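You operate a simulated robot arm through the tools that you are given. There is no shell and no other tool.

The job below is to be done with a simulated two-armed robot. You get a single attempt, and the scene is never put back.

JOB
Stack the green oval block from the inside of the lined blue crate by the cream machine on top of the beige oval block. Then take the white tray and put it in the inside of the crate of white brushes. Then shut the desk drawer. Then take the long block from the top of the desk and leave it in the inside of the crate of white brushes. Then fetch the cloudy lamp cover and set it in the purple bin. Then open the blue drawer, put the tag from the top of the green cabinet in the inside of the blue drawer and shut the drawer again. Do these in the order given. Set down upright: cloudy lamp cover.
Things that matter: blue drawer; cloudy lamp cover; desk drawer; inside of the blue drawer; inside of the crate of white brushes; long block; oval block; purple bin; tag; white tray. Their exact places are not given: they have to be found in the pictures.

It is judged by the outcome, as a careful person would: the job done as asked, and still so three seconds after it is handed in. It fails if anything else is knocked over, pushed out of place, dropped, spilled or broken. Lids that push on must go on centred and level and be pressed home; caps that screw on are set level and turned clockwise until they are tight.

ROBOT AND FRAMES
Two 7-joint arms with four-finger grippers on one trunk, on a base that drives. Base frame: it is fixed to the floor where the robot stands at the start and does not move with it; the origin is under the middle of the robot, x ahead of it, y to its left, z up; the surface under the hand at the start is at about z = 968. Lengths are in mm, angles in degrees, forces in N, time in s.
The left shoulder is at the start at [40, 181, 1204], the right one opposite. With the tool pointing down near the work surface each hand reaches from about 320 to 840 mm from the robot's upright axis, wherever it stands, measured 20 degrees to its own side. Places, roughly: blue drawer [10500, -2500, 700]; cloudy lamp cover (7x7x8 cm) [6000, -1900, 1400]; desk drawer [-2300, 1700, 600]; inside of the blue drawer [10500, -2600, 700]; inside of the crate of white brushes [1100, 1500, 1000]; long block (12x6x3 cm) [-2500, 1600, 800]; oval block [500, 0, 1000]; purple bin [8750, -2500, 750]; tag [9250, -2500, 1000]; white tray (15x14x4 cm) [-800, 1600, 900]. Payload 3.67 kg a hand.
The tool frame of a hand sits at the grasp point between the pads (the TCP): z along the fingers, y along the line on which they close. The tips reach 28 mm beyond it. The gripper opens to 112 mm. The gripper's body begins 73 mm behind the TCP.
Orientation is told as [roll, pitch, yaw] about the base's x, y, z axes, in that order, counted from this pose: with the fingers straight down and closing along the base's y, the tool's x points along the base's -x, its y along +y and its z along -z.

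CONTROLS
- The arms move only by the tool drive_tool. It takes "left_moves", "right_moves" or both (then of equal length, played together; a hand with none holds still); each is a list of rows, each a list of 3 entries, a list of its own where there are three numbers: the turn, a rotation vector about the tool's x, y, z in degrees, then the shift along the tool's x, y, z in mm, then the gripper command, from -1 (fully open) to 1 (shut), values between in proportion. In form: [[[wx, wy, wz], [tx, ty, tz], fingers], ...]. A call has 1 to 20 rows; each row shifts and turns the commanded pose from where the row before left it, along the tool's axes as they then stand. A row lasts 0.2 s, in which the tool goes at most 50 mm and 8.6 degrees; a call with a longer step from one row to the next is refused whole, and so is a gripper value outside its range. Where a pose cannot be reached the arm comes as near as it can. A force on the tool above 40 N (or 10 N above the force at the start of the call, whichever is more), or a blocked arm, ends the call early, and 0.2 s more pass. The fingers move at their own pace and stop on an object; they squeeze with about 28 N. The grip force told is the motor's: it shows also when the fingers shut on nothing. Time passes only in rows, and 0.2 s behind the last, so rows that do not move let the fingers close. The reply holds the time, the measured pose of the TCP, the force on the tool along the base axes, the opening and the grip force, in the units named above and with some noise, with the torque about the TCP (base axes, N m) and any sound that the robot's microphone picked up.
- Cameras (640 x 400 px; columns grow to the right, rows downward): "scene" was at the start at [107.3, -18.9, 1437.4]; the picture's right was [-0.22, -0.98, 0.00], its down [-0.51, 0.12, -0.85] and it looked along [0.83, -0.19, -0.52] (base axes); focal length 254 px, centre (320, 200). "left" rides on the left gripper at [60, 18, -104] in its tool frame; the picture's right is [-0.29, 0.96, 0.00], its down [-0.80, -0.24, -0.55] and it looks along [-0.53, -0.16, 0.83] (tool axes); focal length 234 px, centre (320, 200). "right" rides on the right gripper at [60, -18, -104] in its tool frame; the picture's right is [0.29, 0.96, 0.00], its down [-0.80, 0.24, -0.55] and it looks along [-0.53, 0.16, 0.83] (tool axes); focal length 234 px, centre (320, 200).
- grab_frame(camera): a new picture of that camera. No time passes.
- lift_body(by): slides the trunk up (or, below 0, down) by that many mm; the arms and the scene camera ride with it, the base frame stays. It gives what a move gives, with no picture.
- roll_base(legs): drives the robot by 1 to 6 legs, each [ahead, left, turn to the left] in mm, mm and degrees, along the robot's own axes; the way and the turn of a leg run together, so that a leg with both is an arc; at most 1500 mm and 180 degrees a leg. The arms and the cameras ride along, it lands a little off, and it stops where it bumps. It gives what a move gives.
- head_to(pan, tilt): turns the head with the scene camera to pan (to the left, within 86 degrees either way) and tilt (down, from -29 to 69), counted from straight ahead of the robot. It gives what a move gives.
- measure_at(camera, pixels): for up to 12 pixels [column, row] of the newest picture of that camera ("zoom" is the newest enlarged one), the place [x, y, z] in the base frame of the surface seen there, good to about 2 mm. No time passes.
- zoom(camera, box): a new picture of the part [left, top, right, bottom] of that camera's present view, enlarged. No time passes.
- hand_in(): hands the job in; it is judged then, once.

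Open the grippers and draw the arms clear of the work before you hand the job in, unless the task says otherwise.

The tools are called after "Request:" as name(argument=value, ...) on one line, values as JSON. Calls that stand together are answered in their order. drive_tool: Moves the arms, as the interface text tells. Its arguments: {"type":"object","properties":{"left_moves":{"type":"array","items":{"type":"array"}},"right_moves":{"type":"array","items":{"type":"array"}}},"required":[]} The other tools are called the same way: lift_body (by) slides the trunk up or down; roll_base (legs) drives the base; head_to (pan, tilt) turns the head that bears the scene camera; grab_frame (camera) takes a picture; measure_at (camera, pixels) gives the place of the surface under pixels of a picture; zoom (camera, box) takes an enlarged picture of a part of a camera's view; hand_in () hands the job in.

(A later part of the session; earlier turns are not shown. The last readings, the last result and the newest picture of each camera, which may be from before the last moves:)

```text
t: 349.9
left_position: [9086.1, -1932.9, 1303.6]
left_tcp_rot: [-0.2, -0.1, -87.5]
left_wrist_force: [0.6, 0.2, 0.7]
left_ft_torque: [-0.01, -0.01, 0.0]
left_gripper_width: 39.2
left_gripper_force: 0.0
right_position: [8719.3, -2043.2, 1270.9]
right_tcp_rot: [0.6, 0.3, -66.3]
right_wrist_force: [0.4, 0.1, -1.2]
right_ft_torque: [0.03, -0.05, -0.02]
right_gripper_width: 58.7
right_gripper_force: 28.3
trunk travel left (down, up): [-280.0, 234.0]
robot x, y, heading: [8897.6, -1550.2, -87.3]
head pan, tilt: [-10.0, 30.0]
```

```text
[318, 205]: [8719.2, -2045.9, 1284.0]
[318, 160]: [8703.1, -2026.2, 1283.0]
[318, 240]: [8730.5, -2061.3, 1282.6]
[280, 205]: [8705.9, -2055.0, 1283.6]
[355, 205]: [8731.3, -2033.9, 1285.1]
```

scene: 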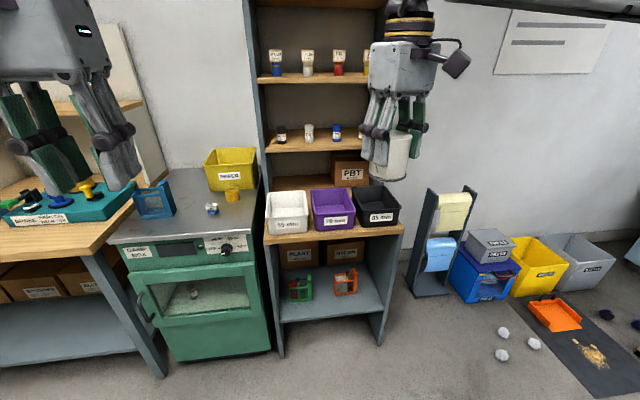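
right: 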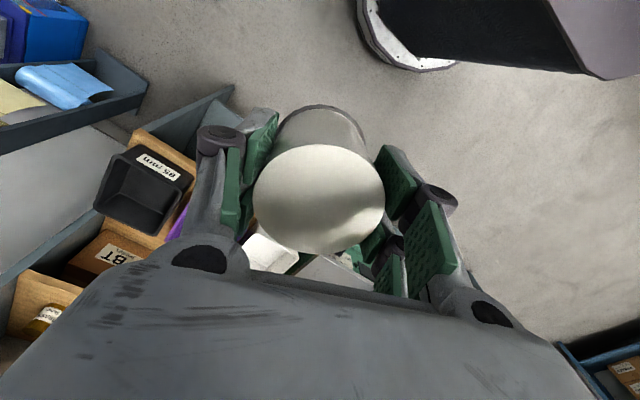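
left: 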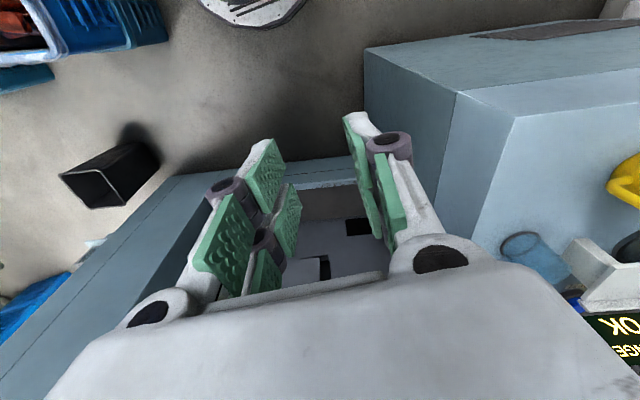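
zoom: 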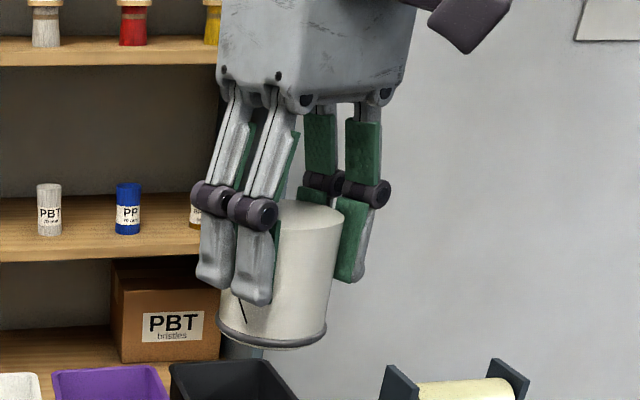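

The cover's top is still 13 mm above the TCP as at the start, so it has not slid. I drive forward 350 mm with a small heading correction.

Request:
roll_base(legs=[[350, 0, -2.5]])

Request:
grab_frame(camera="scene")

Request:
grab_frame(camera="right")

```text
t: 352.2
left_position: [9077.8, -2285.4, 1302.5]
left_tcp_rot: [-0.2, -0.1, -90.0]
left_wrist_force: [-0.2, -0.9, -0.1]
left_ft_torque: [0.0, -0.01, 0.0]
left_gripper_width: 39.4
left_gripper_force: 0.1
right_position: [8706.0, -2380.6, 1270.5]
right_tcp_rot: [0.7, 0.3, -68.7]
right_wrist_force: [0.0, -0.3, -0.7]
right_ft_torque: [0.04, 0.02, 0.02]
right_gripper_width: 58.8
right_gripper_force: 27.9
trunk travel left (down, up): [-280.0, 234.0]
robot x, y, heading: [8904.1, -1899.6, -89.9]
head pan, tilt: [-10.0, 30.0]
```

```text
taken
```

scene: 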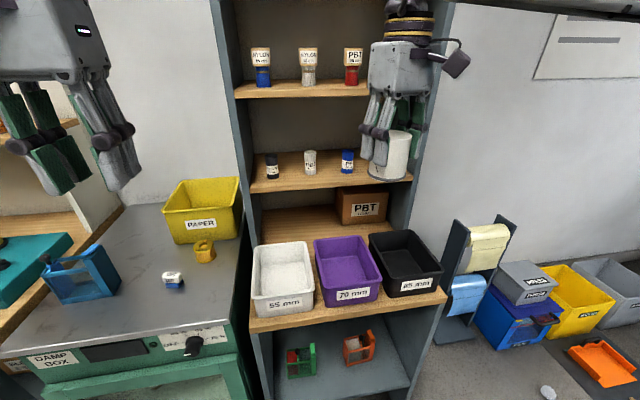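

```text
taken
```

right: 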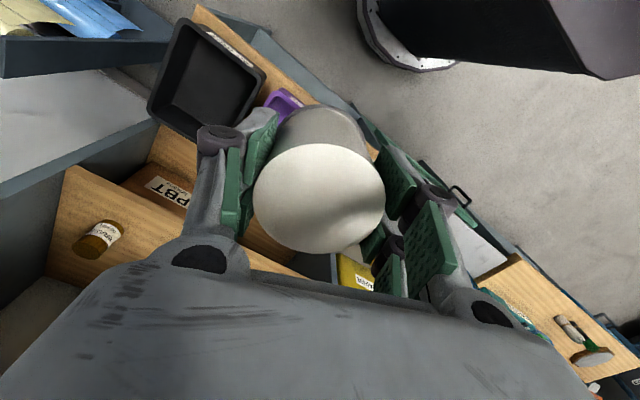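

Good view of the purple bin at (345,268). I measure its rim corners and floor for placing.

Request:
measure_at(camera="scene", pixels=[[316, 243], [366, 238], [381, 283], [324, 292], [345, 260], [342, 270], [350, 275], [348, 240], [355, 288], [318, 265], [374, 260], [345, 250]])

Request:
zoom(camera="scene", box=[240, 210, 448, 340])

```text
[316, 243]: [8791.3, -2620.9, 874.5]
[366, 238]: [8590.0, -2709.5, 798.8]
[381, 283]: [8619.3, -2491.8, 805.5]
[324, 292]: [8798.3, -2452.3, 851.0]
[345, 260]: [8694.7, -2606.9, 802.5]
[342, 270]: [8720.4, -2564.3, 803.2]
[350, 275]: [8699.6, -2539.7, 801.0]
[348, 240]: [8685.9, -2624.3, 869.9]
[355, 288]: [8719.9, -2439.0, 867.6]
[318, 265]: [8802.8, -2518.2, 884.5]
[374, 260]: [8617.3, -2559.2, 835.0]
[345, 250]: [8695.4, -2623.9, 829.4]
```

```text
3.08 times, centred on (344, 275) of scene
```

zoom: 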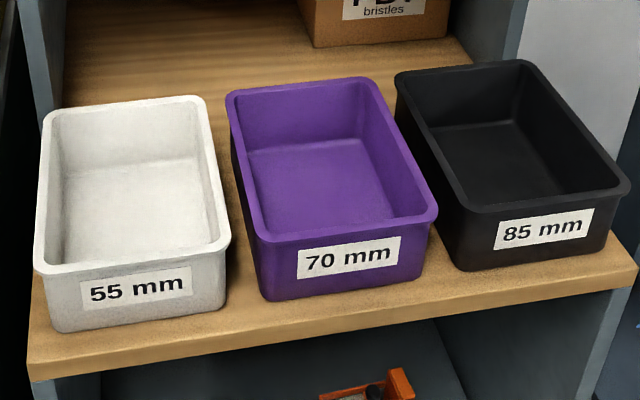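

I measure the purple bin's rim and floor in the zoom.

Request:
measure_at(camera="zoom", pixels=[[243, 160], [408, 150], [345, 225], [300, 85], [320, 180], [270, 230], [430, 212], [235, 97], [368, 82], [300, 160], [360, 190], [320, 210]])

```text
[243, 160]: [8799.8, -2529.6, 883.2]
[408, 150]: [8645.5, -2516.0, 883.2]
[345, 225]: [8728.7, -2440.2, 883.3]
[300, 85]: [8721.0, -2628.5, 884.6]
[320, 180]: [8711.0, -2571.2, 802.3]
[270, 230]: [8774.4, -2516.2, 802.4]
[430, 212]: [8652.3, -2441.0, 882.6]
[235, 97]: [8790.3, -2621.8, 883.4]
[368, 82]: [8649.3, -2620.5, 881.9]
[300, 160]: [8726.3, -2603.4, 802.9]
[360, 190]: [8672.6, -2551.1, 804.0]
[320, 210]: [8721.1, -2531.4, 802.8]
```

Bin centre is (8722,-2534), floor z 802.5, rim z 883. I square the hand, lower it to z≈1100, then move it over the bin centre.

Request:
drive_tool(right_moves=[[[0, 0, 7.1], [0, 0, 0], 1], [[0, 0, 7.1], [0, 0, 0], 1], [[0, 0, 7.1], [0, 0, 0], 1], [[0, 0, 0], [0, 0, 20], 1], [[0, 0, 0], [0, 0, 30], 1], [[0, 0, 0], [0, 0, 35], 1], [[0, 0, 0], [0, 0, 35], 1], [[0, 0, 0], [0, 0, 30], 1], [[0, 0, 0], [0, 0, 20], 1], [[0, 0, 0], [-20, 2, 0], 1], [[0, 0, 0], [-30, 3, 0], 1], [[0, 0, 0], [-35, 4, 0], 1], [[0, 0, 0], [-35, 4, 0], 1], [[0, 0, 0], [-22, 2, 0], 1], [[0, 0, 0], [-11, 1, 0], 1], [[0, 0, 0], [0, 0, 0], 1]])

Request:
grab_frame(camera="scene")

Request:
grab_frame(camera="right")

```text
t: 355.6
left_position: [9077.2, -2285.7, 1303.7]
left_tcp_rot: [-0.3, -0.1, -89.9]
left_wrist_force: [1.1, 0.3, -0.2]
left_ft_torque: [-0.01, 0.04, -0.01]
left_gripper_width: 39.1
left_gripper_force: 0.1
right_position: [8722.7, -2532.0, 1098.4]
right_tcp_rot: [0.5, 0.6, -90.0]
right_wrist_force: [0.6, 0.1, -0.3]
right_ft_torque: [-0.01, -0.01, -0.01]
right_gripper_width: 59.0
right_gripper_force: 27.6
trunk travel left (down, up): [-280.0, 234.0]
robot x, y, heading: [8903.0, -1898.0, -89.7]
head pan, tilt: [-10.0, 30.0]
```

```text
taken
```

scene: 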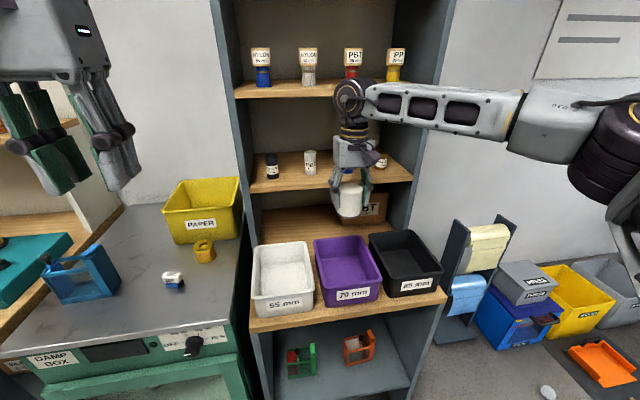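

```text
taken
```

right: 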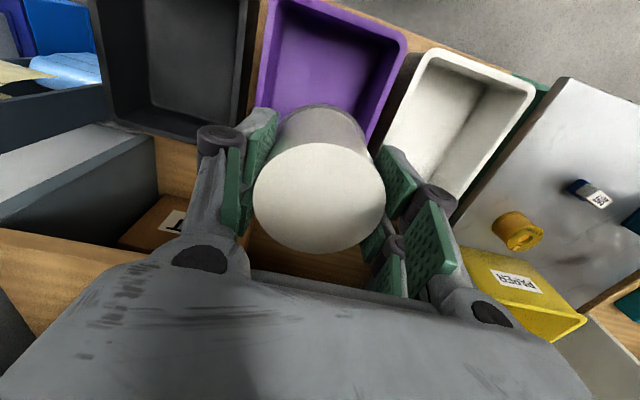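

The cover hangs over the bin centre. I lower it 180 mm into the bin opening and check.

Request:
drive_tool(right_moves=[[[0, 0, 0], [0, 0, 20], 1], [[0, 0, 0], [0, 0, 30], 1], [[0, 0, 0], [0, 0, 30], 1], [[0, 0, 0], [0, 0, 30], 1], [[0, 0, 0], [0, 0, 30], 1], [[0, 0, 0], [0, 0, 20], 1], [[0, 0, 0], [0, 0, 15], 1], [[0, 0, 0], [0, 0, 0], 1]])

Request:
zoom(camera="scene", box=[240, 190, 448, 320])

Request:
grab_frame(camera="right")

```text
t: 357.4
left_position: [9077.5, -2285.9, 1303.9]
left_tcp_rot: [-0.2, -0.2, -89.9]
left_wrist_force: [1.2, -0.8, -0.3]
left_ft_torque: [0.03, 0.02, -0.01]
left_gripper_width: 39.4
left_gripper_force: 0.0
right_position: [8720.5, -2524.8, 927.5]
right_tcp_rot: [0.5, 0.3, -90.0]
right_wrist_force: [1.0, -0.5, -0.5]
right_ft_torque: [-0.02, -0.01, 0.01]
right_gripper_width: 58.8
right_gripper_force: 27.8
right hand out of reach, approached as far as the arm can: row 6, 7
trunk travel left (down, up): [-280.0, 234.0]
robot x, y, heading: [8905.5, -1899.1, -90.0]
head pan, tilt: [-10.0, 30.0]
```

```text
3.08 times, centred on (344, 255) of scene
```

zoom: 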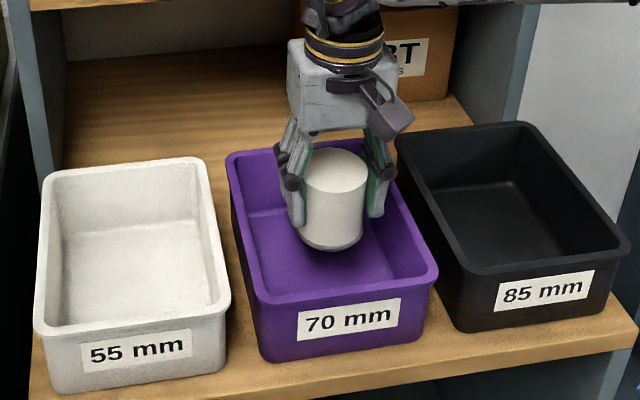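

```text
taken
```

right: 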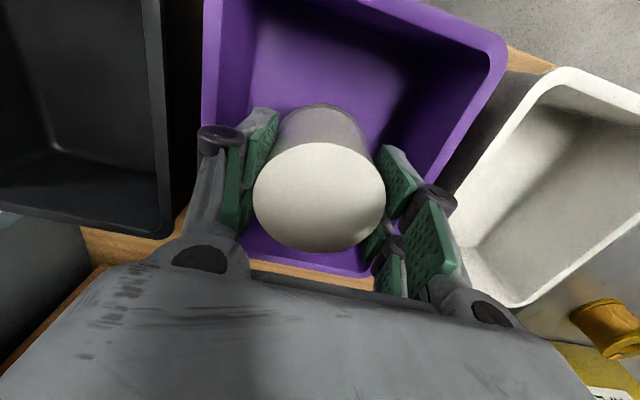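

The arm is near its reach limit low down, so I use the trunk to lower the hand straight by 50 mm.

Request:
lift_body(by=-50)

Request:
zoom(camera="scene", box=[240, 170, 448, 300])

Request:
grab_frame(camera="right")

Request:
measure_at(camera="right", pixels=[[318, 200], [318, 170], [340, 200], [360, 60], [300, 60], [230, 150]])

```text
t: 358.3
left_position: [9078.6, -2286.0, 1253.7]
left_tcp_rot: [-0.2, -0.1, -89.8]
left_wrist_force: [-0.1, 0.7, -0.1]
left_ft_torque: [0.03, -0.02, 0.0]
left_gripper_width: 39.3
left_gripper_force: 0.1
right_position: [8718.4, -2524.1, 877.7]
right_tcp_rot: [0.5, 0.4, -90.0]
right_wrist_force: [-0.4, 0.0, 0.1]
right_ft_torque: [-0.02, -0.02, -0.02]
right_gripper_width: 58.6
right_gripper_force: 28.4
trunk travel left (down, up): [-230.0, 284.0]
robot x, y, heading: [8902.1, -1895.1, -89.8]
head pan, tilt: [-10.0, 30.0]
```

```text
3.08 times, centred on (344, 235) of scene
```

zoom: 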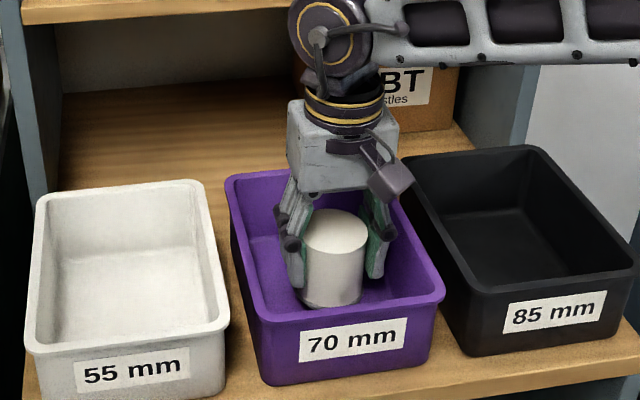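

```text
taken
```

right: 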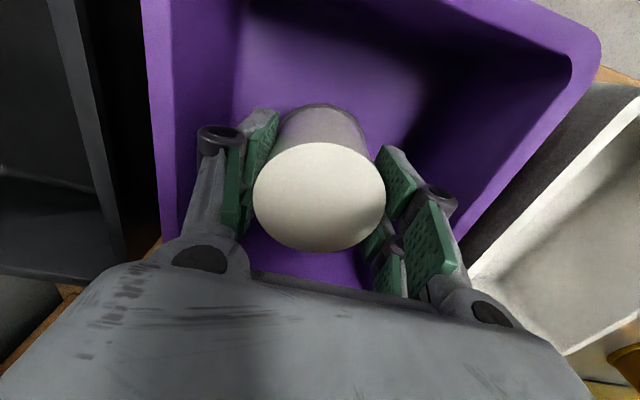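

```text
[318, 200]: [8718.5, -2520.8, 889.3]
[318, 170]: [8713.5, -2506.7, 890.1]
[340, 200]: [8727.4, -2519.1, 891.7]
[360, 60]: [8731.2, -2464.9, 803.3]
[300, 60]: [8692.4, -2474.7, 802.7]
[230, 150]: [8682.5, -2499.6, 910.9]
```

The cover's bottom should be about 7 mm above the bin floor. I lower the trunk in small steps until contact.

Request:
lift_body(by=-5)

Request:
lift_body(by=-3)

```text
t: 358.9
left_position: [9078.3, -2285.6, 1249.5]
left_tcp_rot: [-0.1, -0.2, -89.9]
left_wrist_force: [0.0, -0.7, -0.1]
left_ft_torque: [-0.04, 0.01, 0.01]
left_gripper_width: 39.2
left_gripper_force: 0.0
right_position: [8719.8, -2524.8, 872.8]
right_tcp_rot: [0.5, 0.4, -90.0]
right_wrist_force: [0.0, 0.2, 0.4]
right_ft_torque: [0.04, 0.01, 0.03]
right_gripper_width: 58.8
right_gripper_force: 27.8
trunk travel left (down, up): [-225.0, 289.0]
robot x, y, heading: [8902.3, -1895.4, -89.9]
head pan, tilt: [-10.0, 30.0]
```

```text
t: 359.4
left_position: [9078.7, -2286.0, 1246.4]
left_tcp_rot: [-0.2, -0.2, -89.9]
left_wrist_force: [0.5, -0.5, 0.6]
left_ft_torque: [0.02, -0.03, -0.01]
left_gripper_width: 39.1
left_gripper_force: 0.0
right_position: [8719.8, -2525.0, 870.0]
right_tcp_rot: [0.6, 0.4, -90.0]
right_wrist_force: [-1.3, 0.9, 0.0]
right_ft_torque: [0.01, 0.04, 0.0]
right_gripper_width: 58.4
right_gripper_force: 28.1
trunk travel left (down, up): [-222.0, 292.0]
robot x, y, heading: [8908.4, -1896.3, -90.0]
head pan, tilt: [-10.0, 30.0]
```

No contact yet at z=870. I go on in 2 mm steps.

Request:
lift_body(by=-2)

Request:
lift_body(by=-2)

Request:
grab_frame(camera="right")

Request:
measure_at(camera="right", pixels=[[318, 200], [318, 170], [340, 200], [318, 230]])

```text
t: 359.9
left_position: [9077.5, -2285.4, 1243.6]
left_tcp_rot: [-0.3, -0.1, -90.0]
left_wrist_force: [-0.2, -0.1, 0.5]
left_ft_torque: [0.0, 0.0, 0.01]
left_gripper_width: 39.1
left_gripper_force: 0.0
right_position: [8720.3, -2524.6, 868.2]
right_tcp_rot: [0.5, 0.4, -90.0]
right_wrist_force: [0.3, 0.1, -0.6]
right_ft_torque: [0.02, -0.01, -0.05]
right_gripper_width: 58.6
right_gripper_force: 28.0
trunk travel left (down, up): [-220.0, 294.0]
robot x, y, heading: [8907.8, -1894.7, -89.9]
head pan, tilt: [-10.0, 30.0]
```

```text
t: 360.4
left_position: [9077.6, -2285.6, 1242.3]
left_tcp_rot: [-0.1, -0.2, -89.9]
left_wrist_force: [-0.2, 0.4, -0.8]
left_ft_torque: [0.04, -0.02, -0.01]
left_gripper_width: 38.9
left_gripper_force: 0.0
right_position: [8719.4, -2524.0, 866.1]
right_tcp_rot: [0.4, 0.4, -90.0]
right_wrist_force: [0.8, -0.2, -1.2]
right_ft_torque: [0.0, -0.02, 0.02]
right_gripper_width: 58.7
right_gripper_force: 27.9
trunk travel left (down, up): [-218.0, 296.0]
robot x, y, heading: [8904.8, -1897.6, -89.7]
head pan, tilt: [-10.0, 30.0]
```

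```text
taken
```

right: 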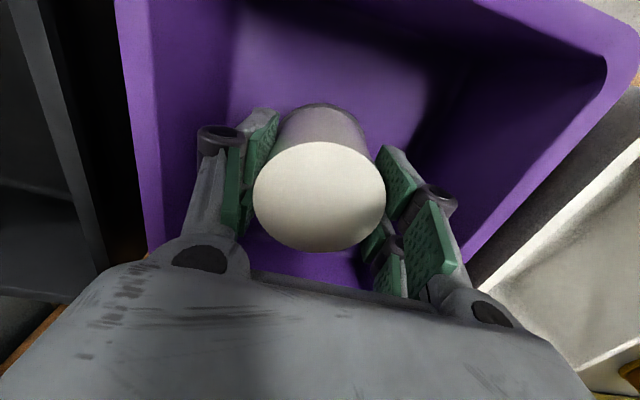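

```text
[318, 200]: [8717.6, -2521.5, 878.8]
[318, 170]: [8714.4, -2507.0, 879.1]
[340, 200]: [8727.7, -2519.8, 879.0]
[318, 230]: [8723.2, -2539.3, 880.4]
```

The top is at z=879 and the floor at 803, so contact is close. I continue in 2 mm steps.

Request:
lift_body(by=-2)

Request:
lift_body(by=-2)

```text
t: 360.9
left_position: [9077.6, -2285.9, 1239.6]
left_tcp_rot: [-0.2, -0.1, -89.9]
left_wrist_force: [0.2, -0.1, 0.3]
left_ft_torque: [0.0, 0.0, 0.04]
left_gripper_width: 39.4
left_gripper_force: 0.0
right_position: [8719.4, -2523.8, 862.7]
right_tcp_rot: [0.6, 0.4, -90.0]
right_wrist_force: [0.2, -0.3, 0.1]
right_ft_torque: [0.0, 0.02, -0.01]
right_gripper_width: 58.7
right_gripper_force: 28.3
trunk travel left (down, up): [-216.0, 298.0]
robot x, y, heading: [8904.3, -1894.7, -89.8]
head pan, tilt: [-10.0, 30.0]
```

```text
t: 361.4
left_position: [9078.5, -2285.8, 1237.7]
left_tcp_rot: [-0.1, 0.0, -89.9]
left_wrist_force: [-0.4, -0.3, -0.1]
left_ft_torque: [0.0, 0.0, 0.0]
left_gripper_width: 39.3
left_gripper_force: 0.0
right_position: [8720.2, -2525.3, 862.0]
right_tcp_rot: [0.5, 0.4, -90.0]
right_wrist_force: [-0.1, 0.9, -0.2]
right_ft_torque: [0.0, 0.0, -0.02]
right_gripper_width: 58.6
right_gripper_force: 28.1
trunk travel left (down, up): [-214.0, 300.0]
robot x, y, heading: [8902.0, -1898.8, -89.8]
head pan, tilt: [-10.0, 30.0]
```

Still no contact at z=862. I look at the gap under the cover.

Request:
zoom(camera="scene", box=[300, 190, 396, 260])

Request:
grab_frame(camera="scene")

Request:
measure_at(camera="zoom", pixels=[[325, 200], [325, 260], [325, 290], [325, 305], [325, 318], [325, 330], [300, 330], [330, 345]])

```text
5.71 times, centred on (348, 225) of scene
```

zoom: 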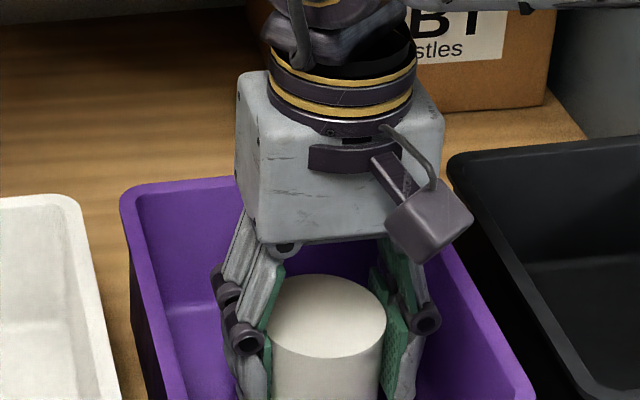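

```text
taken
```

scene: 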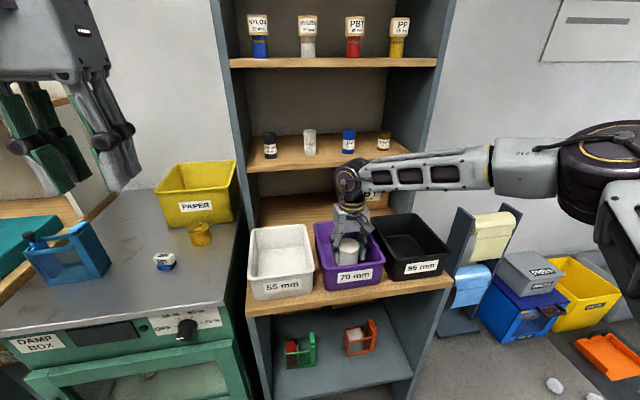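

```text
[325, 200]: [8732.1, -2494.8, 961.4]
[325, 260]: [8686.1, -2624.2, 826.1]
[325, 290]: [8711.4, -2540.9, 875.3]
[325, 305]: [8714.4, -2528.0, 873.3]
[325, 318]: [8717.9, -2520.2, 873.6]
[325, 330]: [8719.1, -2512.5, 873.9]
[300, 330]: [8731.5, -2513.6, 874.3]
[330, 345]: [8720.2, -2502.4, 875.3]
```

I zoom on the cover's lower edge and the bin floor in front of it.

Request:
zoom(camera="scene", box=[310, 215, 390, 285])

Request:
measure_at(camera="scene", pixels=[[348, 255], [348, 260], [348, 263], [348, 266], [340, 262], [356, 262], [335, 258], [362, 258]])

```text
5.71 times, centred on (350, 250) of scene
```

zoom: 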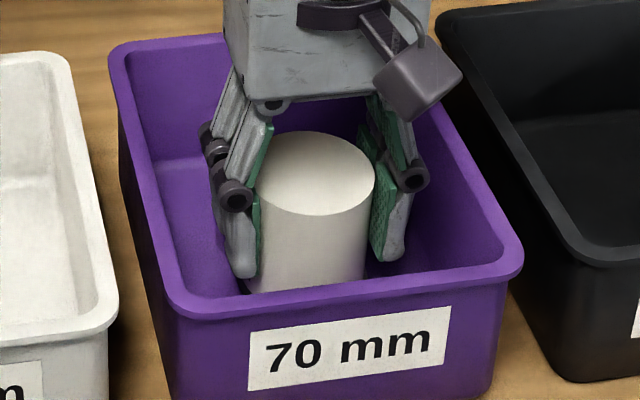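

```text
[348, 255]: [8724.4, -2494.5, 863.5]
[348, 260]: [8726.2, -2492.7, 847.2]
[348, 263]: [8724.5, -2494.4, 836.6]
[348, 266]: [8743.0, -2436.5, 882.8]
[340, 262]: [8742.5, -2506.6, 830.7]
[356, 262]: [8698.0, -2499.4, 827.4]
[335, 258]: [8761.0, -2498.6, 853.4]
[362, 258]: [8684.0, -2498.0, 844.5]
```

The bin front hides the cover's foot, so I keep lowering in small steps by force.

Request:
lift_body(by=-3)

Request:
lift_body(by=-2)

```text
t: 362.0
left_position: [9077.4, -2285.5, 1234.7]
left_tcp_rot: [-0.2, -0.1, -89.9]
left_wrist_force: [-1.1, 0.8, 1.4]
left_ft_torque: [-0.01, 0.02, 0.0]
left_gripper_width: 39.3
left_gripper_force: 0.0
right_position: [8720.4, -2524.6, 859.3]
right_tcp_rot: [0.6, 0.3, -90.0]
right_wrist_force: [-1.0, 0.8, 8.3]
right_ft_torque: [0.1, 0.29, 0.01]
right_gripper_width: 58.5
right_gripper_force: 28.0
trunk travel left (down, up): [-211.0, 303.0]
robot x, y, heading: [8905.9, -1897.8, -89.9]
head pan, tilt: [-10.0, 30.0]
```

```text
t: 362.5
left_position: [9078.7, -2285.0, 1234.5]
left_tcp_rot: [-0.3, -0.2, -89.9]
left_wrist_force: [0.0, -0.3, 0.2]
left_ft_torque: [-0.02, 0.0, 0.01]
left_gripper_width: 39.3
left_gripper_force: 0.1
right_position: [8719.4, -2524.9, 858.8]
right_tcp_rot: [0.6, 0.2, -90.1]
right_wrist_force: [-1.6, -3.7, 19.3]
right_ft_torque: [-0.12, 0.29, 0.0]
right_gripper_width: 58.6
right_gripper_force: 27.9
trunk travel left (down, up): [-209.0, 305.0]
robot x, y, heading: [8901.8, -1895.4, -89.9]
head pan, tilt: [-10.0, 30.0]
```

Contact: 19 N up at z≈859. I open the fingers gently to let the cover stand.

Request:
drive_tool(right_moves=[[[0, 0, 0], [0, 0, 0], -0.08], [[0, 0, 0], [0, 0, 0], -0.15], [[0, 0, 0], [0, 0, 0], -0.3], [[0, 0, 0], [0, 0, 0], -0.45], [[0, 0, 0], [0, 0, 0], -0.45]])

Request:
grab_frame(camera="right")

Request:
measure_at(camera="right", pixels=[[318, 200], [318, 170], [340, 200], [318, 230], [290, 200]])

```text
t: 363.7
left_position: [9077.7, -2285.1, 1233.0]
left_tcp_rot: [-0.2, 0.0, -89.9]
left_wrist_force: [-0.4, 0.3, 0.3]
left_ft_torque: [0.0, -0.03, 0.04]
left_gripper_width: 39.0
left_gripper_force: 0.1
right_position: [8719.6, -2525.6, 856.4]
right_tcp_rot: [0.5, 0.3, -90.0]
right_wrist_force: [-0.9, -0.2, 0.8]
right_ft_torque: [-0.02, 0.02, 0.03]
right_gripper_width: 81.2
right_gripper_force: 0.1
trunk travel left (down, up): [-209.0, 305.0]
robot x, y, heading: [8908.5, -1900.4, -89.7]
head pan, tilt: [-10.0, 30.0]
```

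```text
taken
```

right: 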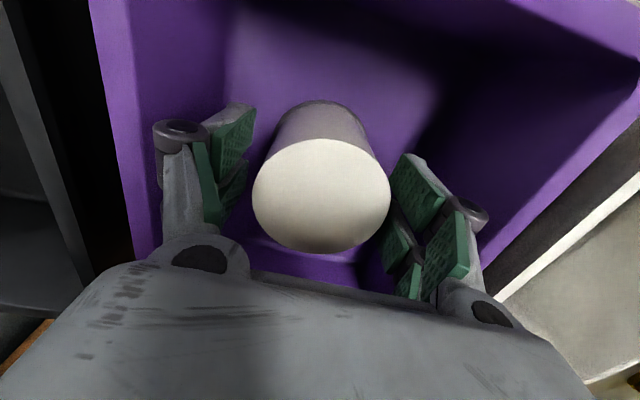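

```text
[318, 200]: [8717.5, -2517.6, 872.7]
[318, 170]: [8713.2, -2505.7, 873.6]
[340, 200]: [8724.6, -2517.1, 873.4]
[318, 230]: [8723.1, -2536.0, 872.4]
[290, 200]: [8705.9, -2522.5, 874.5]
```

The cover stands level in the bin (top z≈873 all over). I rise straight up out of the bin.

Request:
drive_tool(right_moves=[[[0, 0, 0], [0, 0, -10], -0.45], [[0, 0, 0], [0, 0, -20], -0.45], [[0, 0, 0], [0, 0, -30], -0.45], [[0, 0, 0], [0, 0, -30], -0.45], [[0, 0, 0], [0, 0, -40], -0.45], [[0, 0, 0], [0, 0, -40], -0.45], [[0, 0, 0], [0, 0, -40], -0.45], [[0, 0, 0], [0, 0, 0], -0.45]])

Request:
grab_frame(camera="right")

Request:
grab_frame(camera="scene")

```text
t: 365.5
left_position: [9077.6, -2285.3, 1233.9]
left_tcp_rot: [-0.2, -0.2, -89.9]
left_wrist_force: [-0.1, -0.7, -0.5]
left_ft_torque: [0.04, -0.02, 0.04]
left_gripper_width: 39.3
left_gripper_force: 0.0
right_position: [8715.1, -2528.1, 1065.0]
right_tcp_rot: [0.5, 0.4, -90.0]
right_wrist_force: [0.1, 0.0, -0.4]
right_ft_torque: [0.03, 0.01, -0.03]
right_gripper_width: 81.0
right_gripper_force: 0.1
trunk travel left (down, up): [-209.0, 305.0]
robot x, y, heading: [8906.2, -1893.7, -89.9]
head pan, tilt: [-10.0, 30.0]
```

```text
taken
```

right: 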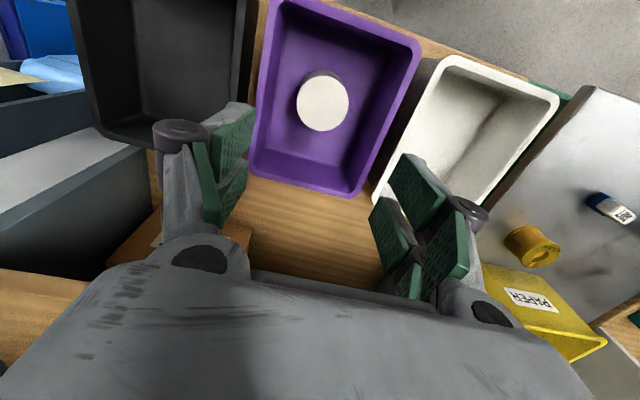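

```text
taken
```

scene: 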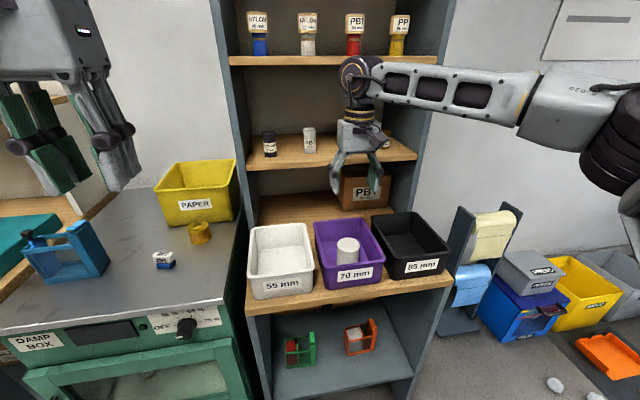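

The lamp cover stands upright in the purple bin. Now the tag: I zoom on the green cabinet's top.

Request:
head_to(pan=15, tilt=35)

Request:
grab_frame(camera="scene")

Request:
zoom(camera="scene", box=[140, 120, 400, 300])

```text
t: 366.4
left_position: [9078.1, -2285.9, 1232.9]
left_tcp_rot: [-0.2, -0.2, -89.9]
left_wrist_force: [-0.1, -0.1, -0.4]
left_ft_torque: [0.02, -0.04, -0.03]
left_gripper_width: 39.2
left_gripper_force: 0.1
right_position: [8715.5, -2527.9, 1064.9]
right_tcp_rot: [0.5, 0.5, -90.0]
right_wrist_force: [-0.3, -0.6, -0.1]
right_ft_torque: [-0.03, -0.01, -0.01]
right_gripper_width: 81.3
right_gripper_force: 0.0
trunk travel left (down, up): [-209.0, 305.0]
robot x, y, heading: [8903.7, -1895.2, -89.8]
head pan, tilt: [15.0, 35.0]
```

```text
taken
```

scene: 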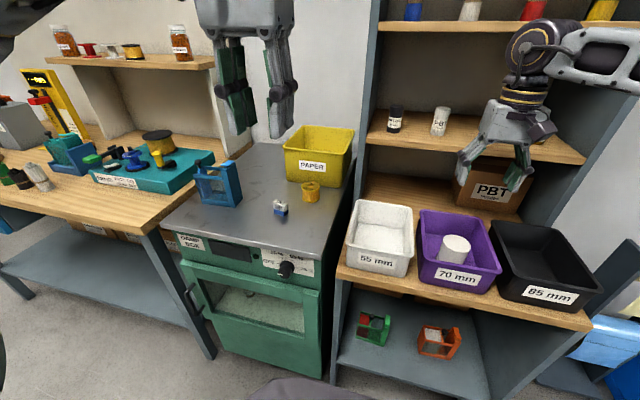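

```text
2.22 times, centred on (270, 210) of scene
```

zoom: 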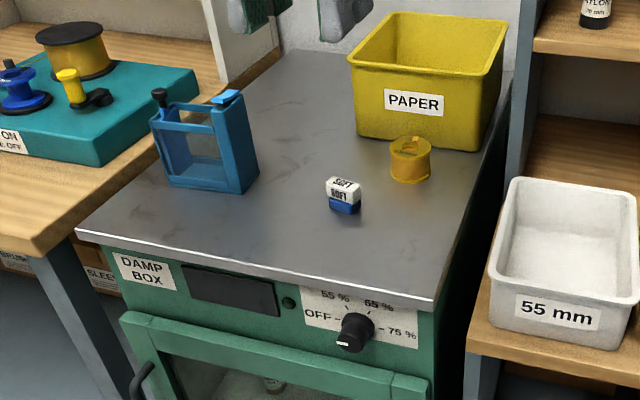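

The tag is the small white-and-blue "SOFT" piece at about (280,208). First the blue drawer must be opened: I draw the right hand back, back off the robot and go left to see the drawer.

Request:
drive_tool(right_moves=[[[0, 0, 0], [25, 0, -10], -0.45], [[0, 0, 0], [35, 0, -20], -0.45], [[0, 0, 0], [35, 0, -30], -0.45], [[0, 0, 0], [35, 0, -30], -0.45], [[0, 0, 0], [30, 0, -30], -0.45], [[0, 0, 0], [0, 0, 0], -0.45]])

Request:
roll_base(legs=[[-150, 0, 0], [0, 1300, 0]])

Request:
head_to(pan=5, tilt=30)

Request:
grab_frame(camera="scene")

```text
t: 367.8
left_position: [9078.0, -2287.0, 1233.3]
left_tcp_rot: [-0.1, 0.0, -90.0]
left_wrist_force: [-0.4, -0.2, -1.6]
left_ft_torque: [0.0, 0.0, 0.01]
left_gripper_width: 39.0
left_gripper_force: 0.1
right_position: [8714.1, -2367.7, 1185.0]
right_tcp_rot: [0.4, 0.5, -89.9]
right_wrist_force: [0.1, -0.2, 0.2]
right_ft_torque: [0.0, 0.02, -0.02]
right_gripper_width: 81.2
right_gripper_force: 0.1
trunk travel left (down, up): [-209.0, 305.0]
robot x, y, heading: [8904.5, -1894.6, -89.9]
head pan, tilt: [15.0, 35.0]
```

```text
t: 375.5
left_position: [10376.0, -2133.7, 1234.0]
left_tcp_rot: [-0.1, 0.0, -90.0]
left_wrist_force: [0.5, -0.1, 0.0]
left_ft_torque: [0.0, -0.01, 0.02]
left_gripper_width: 39.4
left_gripper_force: 0.0
right_position: [10012.8, -2215.4, 1186.0]
right_tcp_rot: [0.5, 0.3, -90.0]
right_wrist_force: [1.1, 1.0, 0.8]
right_ft_torque: [-0.02, 0.0, -0.01]
right_gripper_width: 81.2
right_gripper_force: 0.0
trunk travel left (down, up): [-209.0, 305.0]
robot x, y, heading: [10203.0, -1744.2, -90.0]
head pan, tilt: [15.0, 35.0]
```

```text
t: 376.2
left_position: [10376.5, -2134.7, 1234.0]
left_tcp_rot: [-0.2, -0.1, -89.9]
left_wrist_force: [0.4, -0.4, 0.1]
left_ft_torque: [-0.02, 0.02, -0.01]
left_gripper_width: 39.4
left_gripper_force: 0.0
right_position: [10012.4, -2215.8, 1185.0]
right_tcp_rot: [0.5, 0.4, -90.2]
right_wrist_force: [-0.8, 0.7, -0.4]
right_ft_torque: [-0.03, 0.01, -0.01]
right_gripper_width: 80.9
right_gripper_force: 0.0
trunk travel left (down, up): [-209.0, 305.0]
robot x, y, heading: [10202.2, -1743.7, -90.2]
head pan, tilt: [5.0, 30.0]
```

```text
taken
```

scene: 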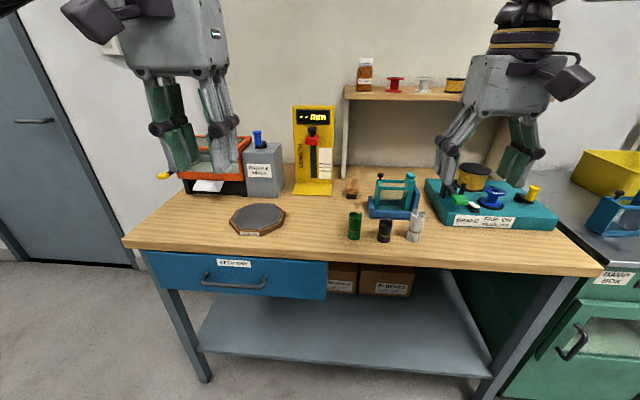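

The blue drawer is at (235,272) with its handle bar around (235,282). I zoom and measure it.

Request:
zoom(camera="scene", box=[130, 230, 350, 330])

Request:
measure_at(camera="scene", pixels=[[160, 275], [320, 280], [240, 264], [280, 290], [203, 280], [235, 289], [265, 283], [235, 286], [180, 262], [320, 265], [225, 250], [400, 262]])

```text
2.91 times, centred on (240, 280) of scene
```

zoom: 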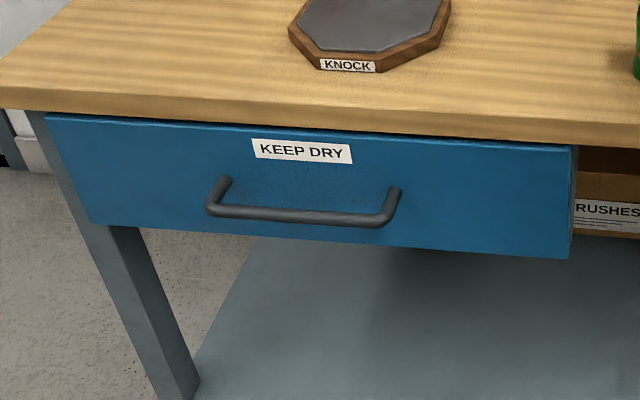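

```text
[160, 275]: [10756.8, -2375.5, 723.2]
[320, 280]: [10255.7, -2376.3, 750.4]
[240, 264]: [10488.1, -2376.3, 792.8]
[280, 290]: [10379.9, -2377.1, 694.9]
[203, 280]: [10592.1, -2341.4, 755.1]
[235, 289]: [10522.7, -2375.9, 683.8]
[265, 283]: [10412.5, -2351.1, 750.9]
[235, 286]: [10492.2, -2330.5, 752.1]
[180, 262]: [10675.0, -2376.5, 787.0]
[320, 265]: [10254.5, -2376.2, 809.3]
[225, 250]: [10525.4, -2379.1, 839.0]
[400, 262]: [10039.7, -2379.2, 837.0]
```

Drawer face at y=-2376, x 10250–10760; the handle bar runs at y≈-2337, z≈753, x 10412–10592, leaving a gap of about 33 mm behind it. I shift the robot left 100 mm, lower the trunk 150 mm and bring the left hand over the handle with fingers shut, to hook it from above.

Request:
roll_base(legs=[[0, 100, 0]])

Request:
lift_body(by=-130)

Request:
drive_tool(left_moves=[[[0, 0, 0], [0, 0, 20], 0.6], [[0, 0, 0], [0, 0, 40], 1], [[0, 0, 0], [-30, 5, 30], 1], [[0, 0, 0], [-30, 5, 30], 1], [[0, 0, 0], [-30, 5, 20], 1], [[0, 0, 0], [0, 0, 0], 1]])

Request:
grab_frame(camera="left")

Request:
grab_frame(camera="scene")

```text
t: 377.4
left_position: [10476.7, -2134.2, 1233.1]
left_tcp_rot: [-0.2, -0.1, -90.0]
left_wrist_force: [0.6, -0.2, -0.1]
left_ft_torque: [0.0, 0.05, -0.03]
left_gripper_width: 39.3
left_gripper_force: 0.0
right_position: [10113.9, -2215.3, 1185.1]
right_tcp_rot: [0.5, 0.4, -90.1]
right_wrist_force: [0.1, 0.3, 0.6]
right_ft_torque: [0.04, -0.02, 0.02]
right_gripper_width: 81.2
right_gripper_force: 0.0
trunk travel left (down, up): [-209.0, 305.0]
robot x, y, heading: [10301.7, -1744.1, -90.2]
head pan, tilt: [5.0, 30.0]
```

```text
t: 379.0
left_position: [10476.2, -2135.9, 1101.9]
left_tcp_rot: [-0.2, -0.1, -89.9]
left_wrist_force: [-0.8, 0.5, 0.4]
left_ft_torque: [0.02, -0.05, 0.03]
left_gripper_width: 39.2
left_gripper_force: 0.1
right_position: [10113.4, -2215.6, 1055.0]
right_tcp_rot: [0.5, 0.5, -90.1]
right_wrist_force: [1.1, -0.1, 0.2]
right_ft_torque: [-0.03, -0.02, -0.02]
right_gripper_width: 81.2
right_gripper_force: 0.1
trunk travel left (down, up): [-79.0, 435.0]
robot x, y, heading: [10304.6, -1744.7, -90.1]
head pan, tilt: [5.0, 30.0]
```

```text
t: 380.4
left_position: [10491.0, -2226.2, 960.6]
left_tcp_rot: [-0.2, -0.2, -89.9]
left_wrist_force: [-0.9, 0.1, 0.0]
left_ft_torque: [-0.01, 0.0, -0.01]
left_gripper_width: 0.1
left_gripper_force: 28.3
right_position: [10113.3, -2215.6, 1053.2]
right_tcp_rot: [0.4, 0.4, -90.1]
right_wrist_force: [-0.3, 0.5, 0.3]
right_ft_torque: [-0.01, -0.02, 0.02]
right_gripper_width: 81.0
right_gripper_force: 0.1
trunk travel left (down, up): [-79.0, 435.0]
robot x, y, heading: [10305.2, -1745.2, -90.0]
head pan, tilt: [5.0, 30.0]
```

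```text
taken
```

left: 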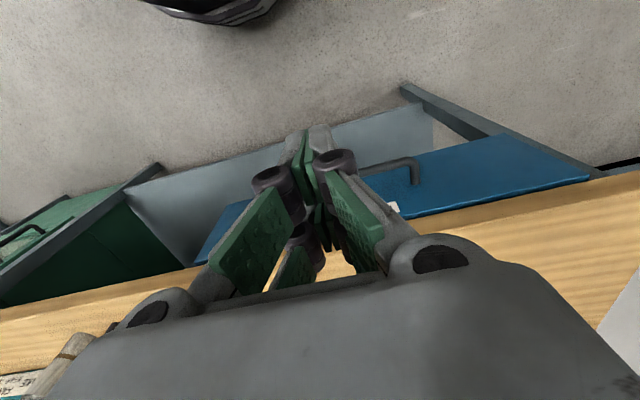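

```text
taken
```

scene: 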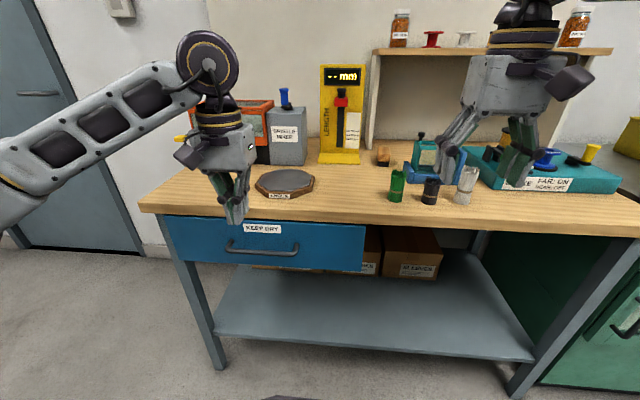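

I measure the handle bar again from both views for the exact gap behind it.

Request:
zoom(camera="scene", box=[200, 215, 328, 275])

Request:
measure_at(camera="zoom", pixels=[[150, 155], [220, 168], [300, 175], [400, 180], [480, 175], [145, 140], [485, 160], [300, 140], [300, 210], [300, 100]])

Request:
measure_at(camera="left", pixels=[[410, 172], [395, 163], [380, 166], [416, 185], [440, 170], [450, 215], [500, 180], [418, 165]])

```text
5.00 times, centred on (264, 245) of scene
```

zoom: 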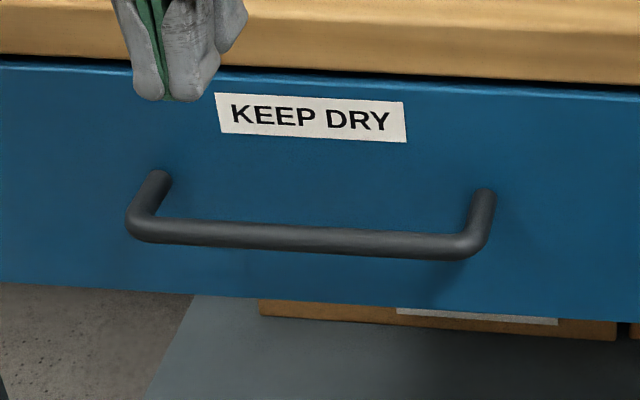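

```text
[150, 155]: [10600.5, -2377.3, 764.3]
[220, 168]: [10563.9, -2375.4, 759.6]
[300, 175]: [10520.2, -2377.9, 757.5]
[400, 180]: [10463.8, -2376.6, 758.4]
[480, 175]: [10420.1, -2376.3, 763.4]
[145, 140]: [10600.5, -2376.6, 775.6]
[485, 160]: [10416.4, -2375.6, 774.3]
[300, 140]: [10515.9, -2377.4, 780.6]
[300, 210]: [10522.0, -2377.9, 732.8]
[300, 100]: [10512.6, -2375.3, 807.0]
```

```text
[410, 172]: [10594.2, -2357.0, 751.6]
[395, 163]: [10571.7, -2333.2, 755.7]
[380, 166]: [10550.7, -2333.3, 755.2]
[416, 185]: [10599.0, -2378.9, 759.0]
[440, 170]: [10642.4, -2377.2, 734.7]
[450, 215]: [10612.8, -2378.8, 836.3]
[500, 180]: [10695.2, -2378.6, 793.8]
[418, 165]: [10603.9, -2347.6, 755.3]
```

I measure directly on the bar across its thickness.

Request:
measure_at(camera="zoom", pixels=[[300, 226], [300, 231], [300, 236], [300, 241], [300, 246], [200, 228], [200, 236], [420, 236], [420, 246], [420, 254]])

Request:
measure_at(camera="left", pixels=[[395, 160], [395, 166], [395, 169], [370, 167], [370, 171], [405, 160], [408, 166]])

```text
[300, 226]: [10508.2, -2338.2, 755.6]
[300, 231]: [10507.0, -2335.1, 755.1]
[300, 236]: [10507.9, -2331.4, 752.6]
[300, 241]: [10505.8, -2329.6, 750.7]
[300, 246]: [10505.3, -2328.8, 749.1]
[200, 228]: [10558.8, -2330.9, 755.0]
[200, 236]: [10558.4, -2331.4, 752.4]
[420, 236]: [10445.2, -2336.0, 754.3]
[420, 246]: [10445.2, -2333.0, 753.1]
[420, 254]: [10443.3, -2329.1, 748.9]
```

```text
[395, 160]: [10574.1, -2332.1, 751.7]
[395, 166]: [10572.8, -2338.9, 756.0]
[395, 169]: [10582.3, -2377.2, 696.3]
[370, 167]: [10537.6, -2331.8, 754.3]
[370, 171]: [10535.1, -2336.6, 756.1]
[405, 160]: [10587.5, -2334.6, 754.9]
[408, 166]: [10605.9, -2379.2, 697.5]
```

The bar is centred at y≈-2334, z≈750, radius 6, so the free gap is y -2376…-2340. I zoom on the left gripper to judge its body thickness before inserting it beside the table edge.

Request:
zoom(camera="scene", box=[160, 80, 288, 230])

Request:
measure_at(camera="zoom", pixels=[[330, 150], [400, 150], [260, 160], [250, 130], [330, 120], [420, 130], [350, 200], [320, 90], [370, 90], [300, 150]])

```text
2.67 times, centred on (224, 155) of scene
```

zoom: 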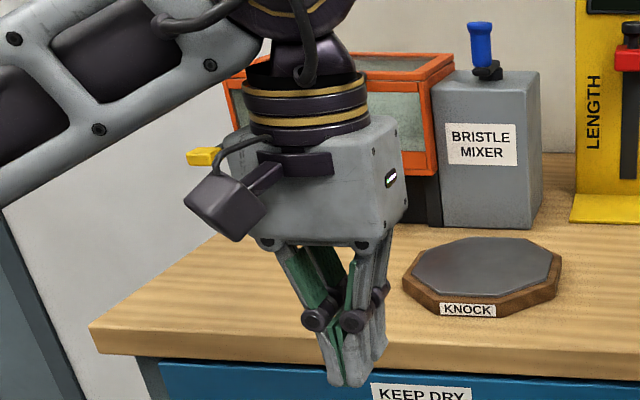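

```text
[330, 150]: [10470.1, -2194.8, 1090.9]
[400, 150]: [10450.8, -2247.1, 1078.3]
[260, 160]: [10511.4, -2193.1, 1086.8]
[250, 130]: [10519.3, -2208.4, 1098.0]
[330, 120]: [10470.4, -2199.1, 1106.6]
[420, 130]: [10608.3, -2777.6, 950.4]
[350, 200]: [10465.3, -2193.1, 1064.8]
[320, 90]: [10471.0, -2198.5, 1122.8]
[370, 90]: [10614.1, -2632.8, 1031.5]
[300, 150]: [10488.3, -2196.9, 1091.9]
```

The body is about ±32 mm deep, so I need its underside to stay above the table top (z≈840). I measure the underside and fingertip heights.

Request:
measure_at(camera="zoom", pixels=[[300, 230], [330, 238], [360, 240], [390, 225], [275, 240], [345, 380], [330, 370], [370, 375], [318, 320], [355, 322]])

Request:
measure_at(camera="scene", pixels=[[200, 205], [200, 210], [290, 205], [290, 212], [250, 212], [270, 190], [150, 208]])

```text
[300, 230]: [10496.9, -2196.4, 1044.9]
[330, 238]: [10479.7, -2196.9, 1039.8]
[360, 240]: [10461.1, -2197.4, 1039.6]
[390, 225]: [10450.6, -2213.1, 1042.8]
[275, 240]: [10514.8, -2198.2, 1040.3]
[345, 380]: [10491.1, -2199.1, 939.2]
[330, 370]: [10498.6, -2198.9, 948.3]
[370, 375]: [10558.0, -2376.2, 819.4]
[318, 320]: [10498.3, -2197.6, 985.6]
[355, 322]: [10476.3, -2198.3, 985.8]
```

```text
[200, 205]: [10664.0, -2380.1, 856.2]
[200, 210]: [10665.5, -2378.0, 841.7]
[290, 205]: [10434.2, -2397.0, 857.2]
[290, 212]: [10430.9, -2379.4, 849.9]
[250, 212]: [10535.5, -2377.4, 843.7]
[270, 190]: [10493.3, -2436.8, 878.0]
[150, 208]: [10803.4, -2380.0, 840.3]
```

The finger pairs are about ±25 mm deep, too wide for the gap from above, so I will grip the bar from the front: gripper tilted forward, fingers above and below the bar. I back up 100 mm, turn the left hand 90° and move it forward at height.

Request:
roll_base(legs=[[-100, 0, 0]])

Request:
drive_tool(left_moves=[[[0, 0, -8.2], [0, 0, 0], 1], [[0, 0, -8.2], [0, 0, 0], 0.6], [[0, 0, -8.2], [0, 0, 0], 0.3], [[0, 0, -8.2], [0, 0, 0], 0.3], [[0, 0, -8.2], [0, 0, 0], 0.3], [[0, 0, -8.2], [0, 0, 0], 0.3], [[0, 0, -8.2], [0, 0, 0], 0.3], [[0, 0, -8.2], [0, 0, 0], 0.3], [[0, 0, -8.2], [0, 0, 0], 0.3], [[0, 0, -8.2], [0, 0, 0], 0.3], [[0, 0, -8.1], [0, 0, 0], 0.3], [[0, 0, 0], [-4, -40, 0], 0.3], [[0, 0, 0], [-4, -40, 0], 0.3], [[0, 0, 0], [-4, -40, 0], 0.3], [[0, 0, 0], [0, 0, 0], 0.3]])

```text
t: 381.5
left_position: [10491.7, -2123.3, 962.4]
left_tcp_rot: [-0.1, -0.2, -89.9]
left_wrist_force: [-0.3, 0.1, -0.5]
left_ft_torque: [-0.03, 0.0, 0.02]
left_gripper_width: 0.0
left_gripper_force: 28.1
right_position: [10112.3, -2112.8, 1053.7]
right_tcp_rot: [0.5, 0.4, -90.2]
right_wrist_force: [-0.6, 1.1, -0.1]
right_ft_torque: [-0.03, -0.01, 0.04]
right_gripper_width: 81.3
right_gripper_force: 0.0
trunk travel left (down, up): [-79.0, 435.0]
robot x, y, heading: [10303.1, -1641.4, -90.0]
head pan, tilt: [5.0, 30.0]
```

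```text
t: 384.7
left_position: [10502.8, -2245.9, 961.2]
left_tcp_rot: [-0.3, 0.2, 0.0]
left_wrist_force: [-0.5, -0.3, 0.3]
left_ft_torque: [-0.04, 0.01, -0.05]
left_gripper_width: 39.3
left_gripper_force: 0.1
right_position: [10111.9, -2114.2, 1054.8]
right_tcp_rot: [0.6, 0.3, -90.1]
right_wrist_force: [0.4, 0.3, 0.2]
right_ft_torque: [0.0, 0.01, 0.03]
right_gripper_width: 81.3
right_gripper_force: 0.0
trunk travel left (down, up): [-79.0, 435.0]
robot x, y, heading: [10306.2, -1644.1, -90.2]
head pan, tilt: [5.0, 30.0]
```

The hand is turned at (10503,-2246,961). I tilt it 75° so the fingers point forward.

Request:
drive_tool(left_moves=[[[8.3, 0, 0], [0, 0, 0], 0.3], [[8.3, 0, 0], [0, 0, 0], 0.3], [[8.3, 0, 0], [0, 0, 0], 0.3], [[8.3, 0, 0], [0, 0, 0], 0.3], [[8.3, 0, 0], [0, 0, 0], 0.3], [[8.3, 0, 0], [0, 0, 0], 0.3], [[8.3, 0, 0], [0, 0, 0], 0.3], [[8.3, 0, 0], [0, 0, 0], 0.3], [[8.3, 0, 0], [0, 0, 0], 0.3], [[0, 0, 0], [0, 0, 0], 0.3]])

Request:
grab_frame(camera="scene")

Request:
grab_frame(camera="left")

```text
t: 386.9
left_position: [10503.6, -2245.6, 960.8]
left_tcp_rot: [-74.9, 0.1, 0.1]
left_wrist_force: [-0.1, 0.6, 0.5]
left_ft_torque: [-0.02, 0.03, 0.02]
left_gripper_width: 39.4
left_gripper_force: 0.1
right_position: [10112.1, -2114.1, 1054.1]
right_tcp_rot: [0.4, 0.5, -90.2]
right_wrist_force: [0.1, 0.3, 0.6]
right_ft_torque: [-0.01, 0.0, 0.0]
right_gripper_width: 81.2
right_gripper_force: 0.0
trunk travel left (down, up): [-79.0, 435.0]
robot x, y, heading: [10299.9, -1646.0, -89.9]
head pan, tilt: [5.0, 30.0]
```

```text
taken
```

scene: 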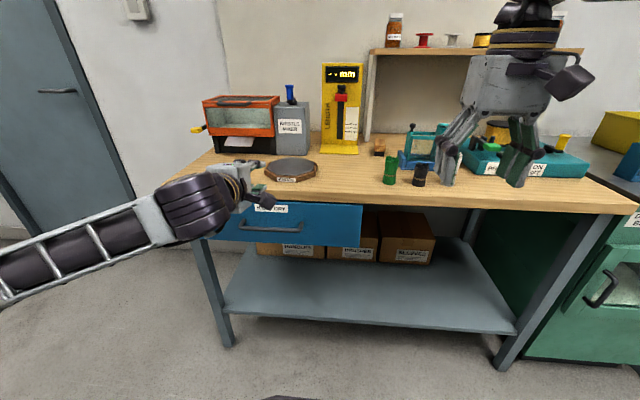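

```text
taken
```

left: 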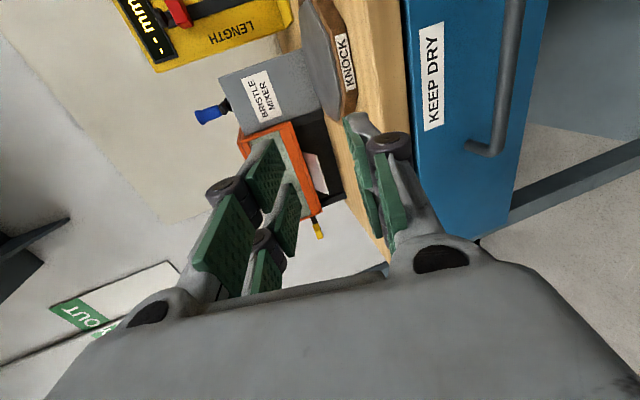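

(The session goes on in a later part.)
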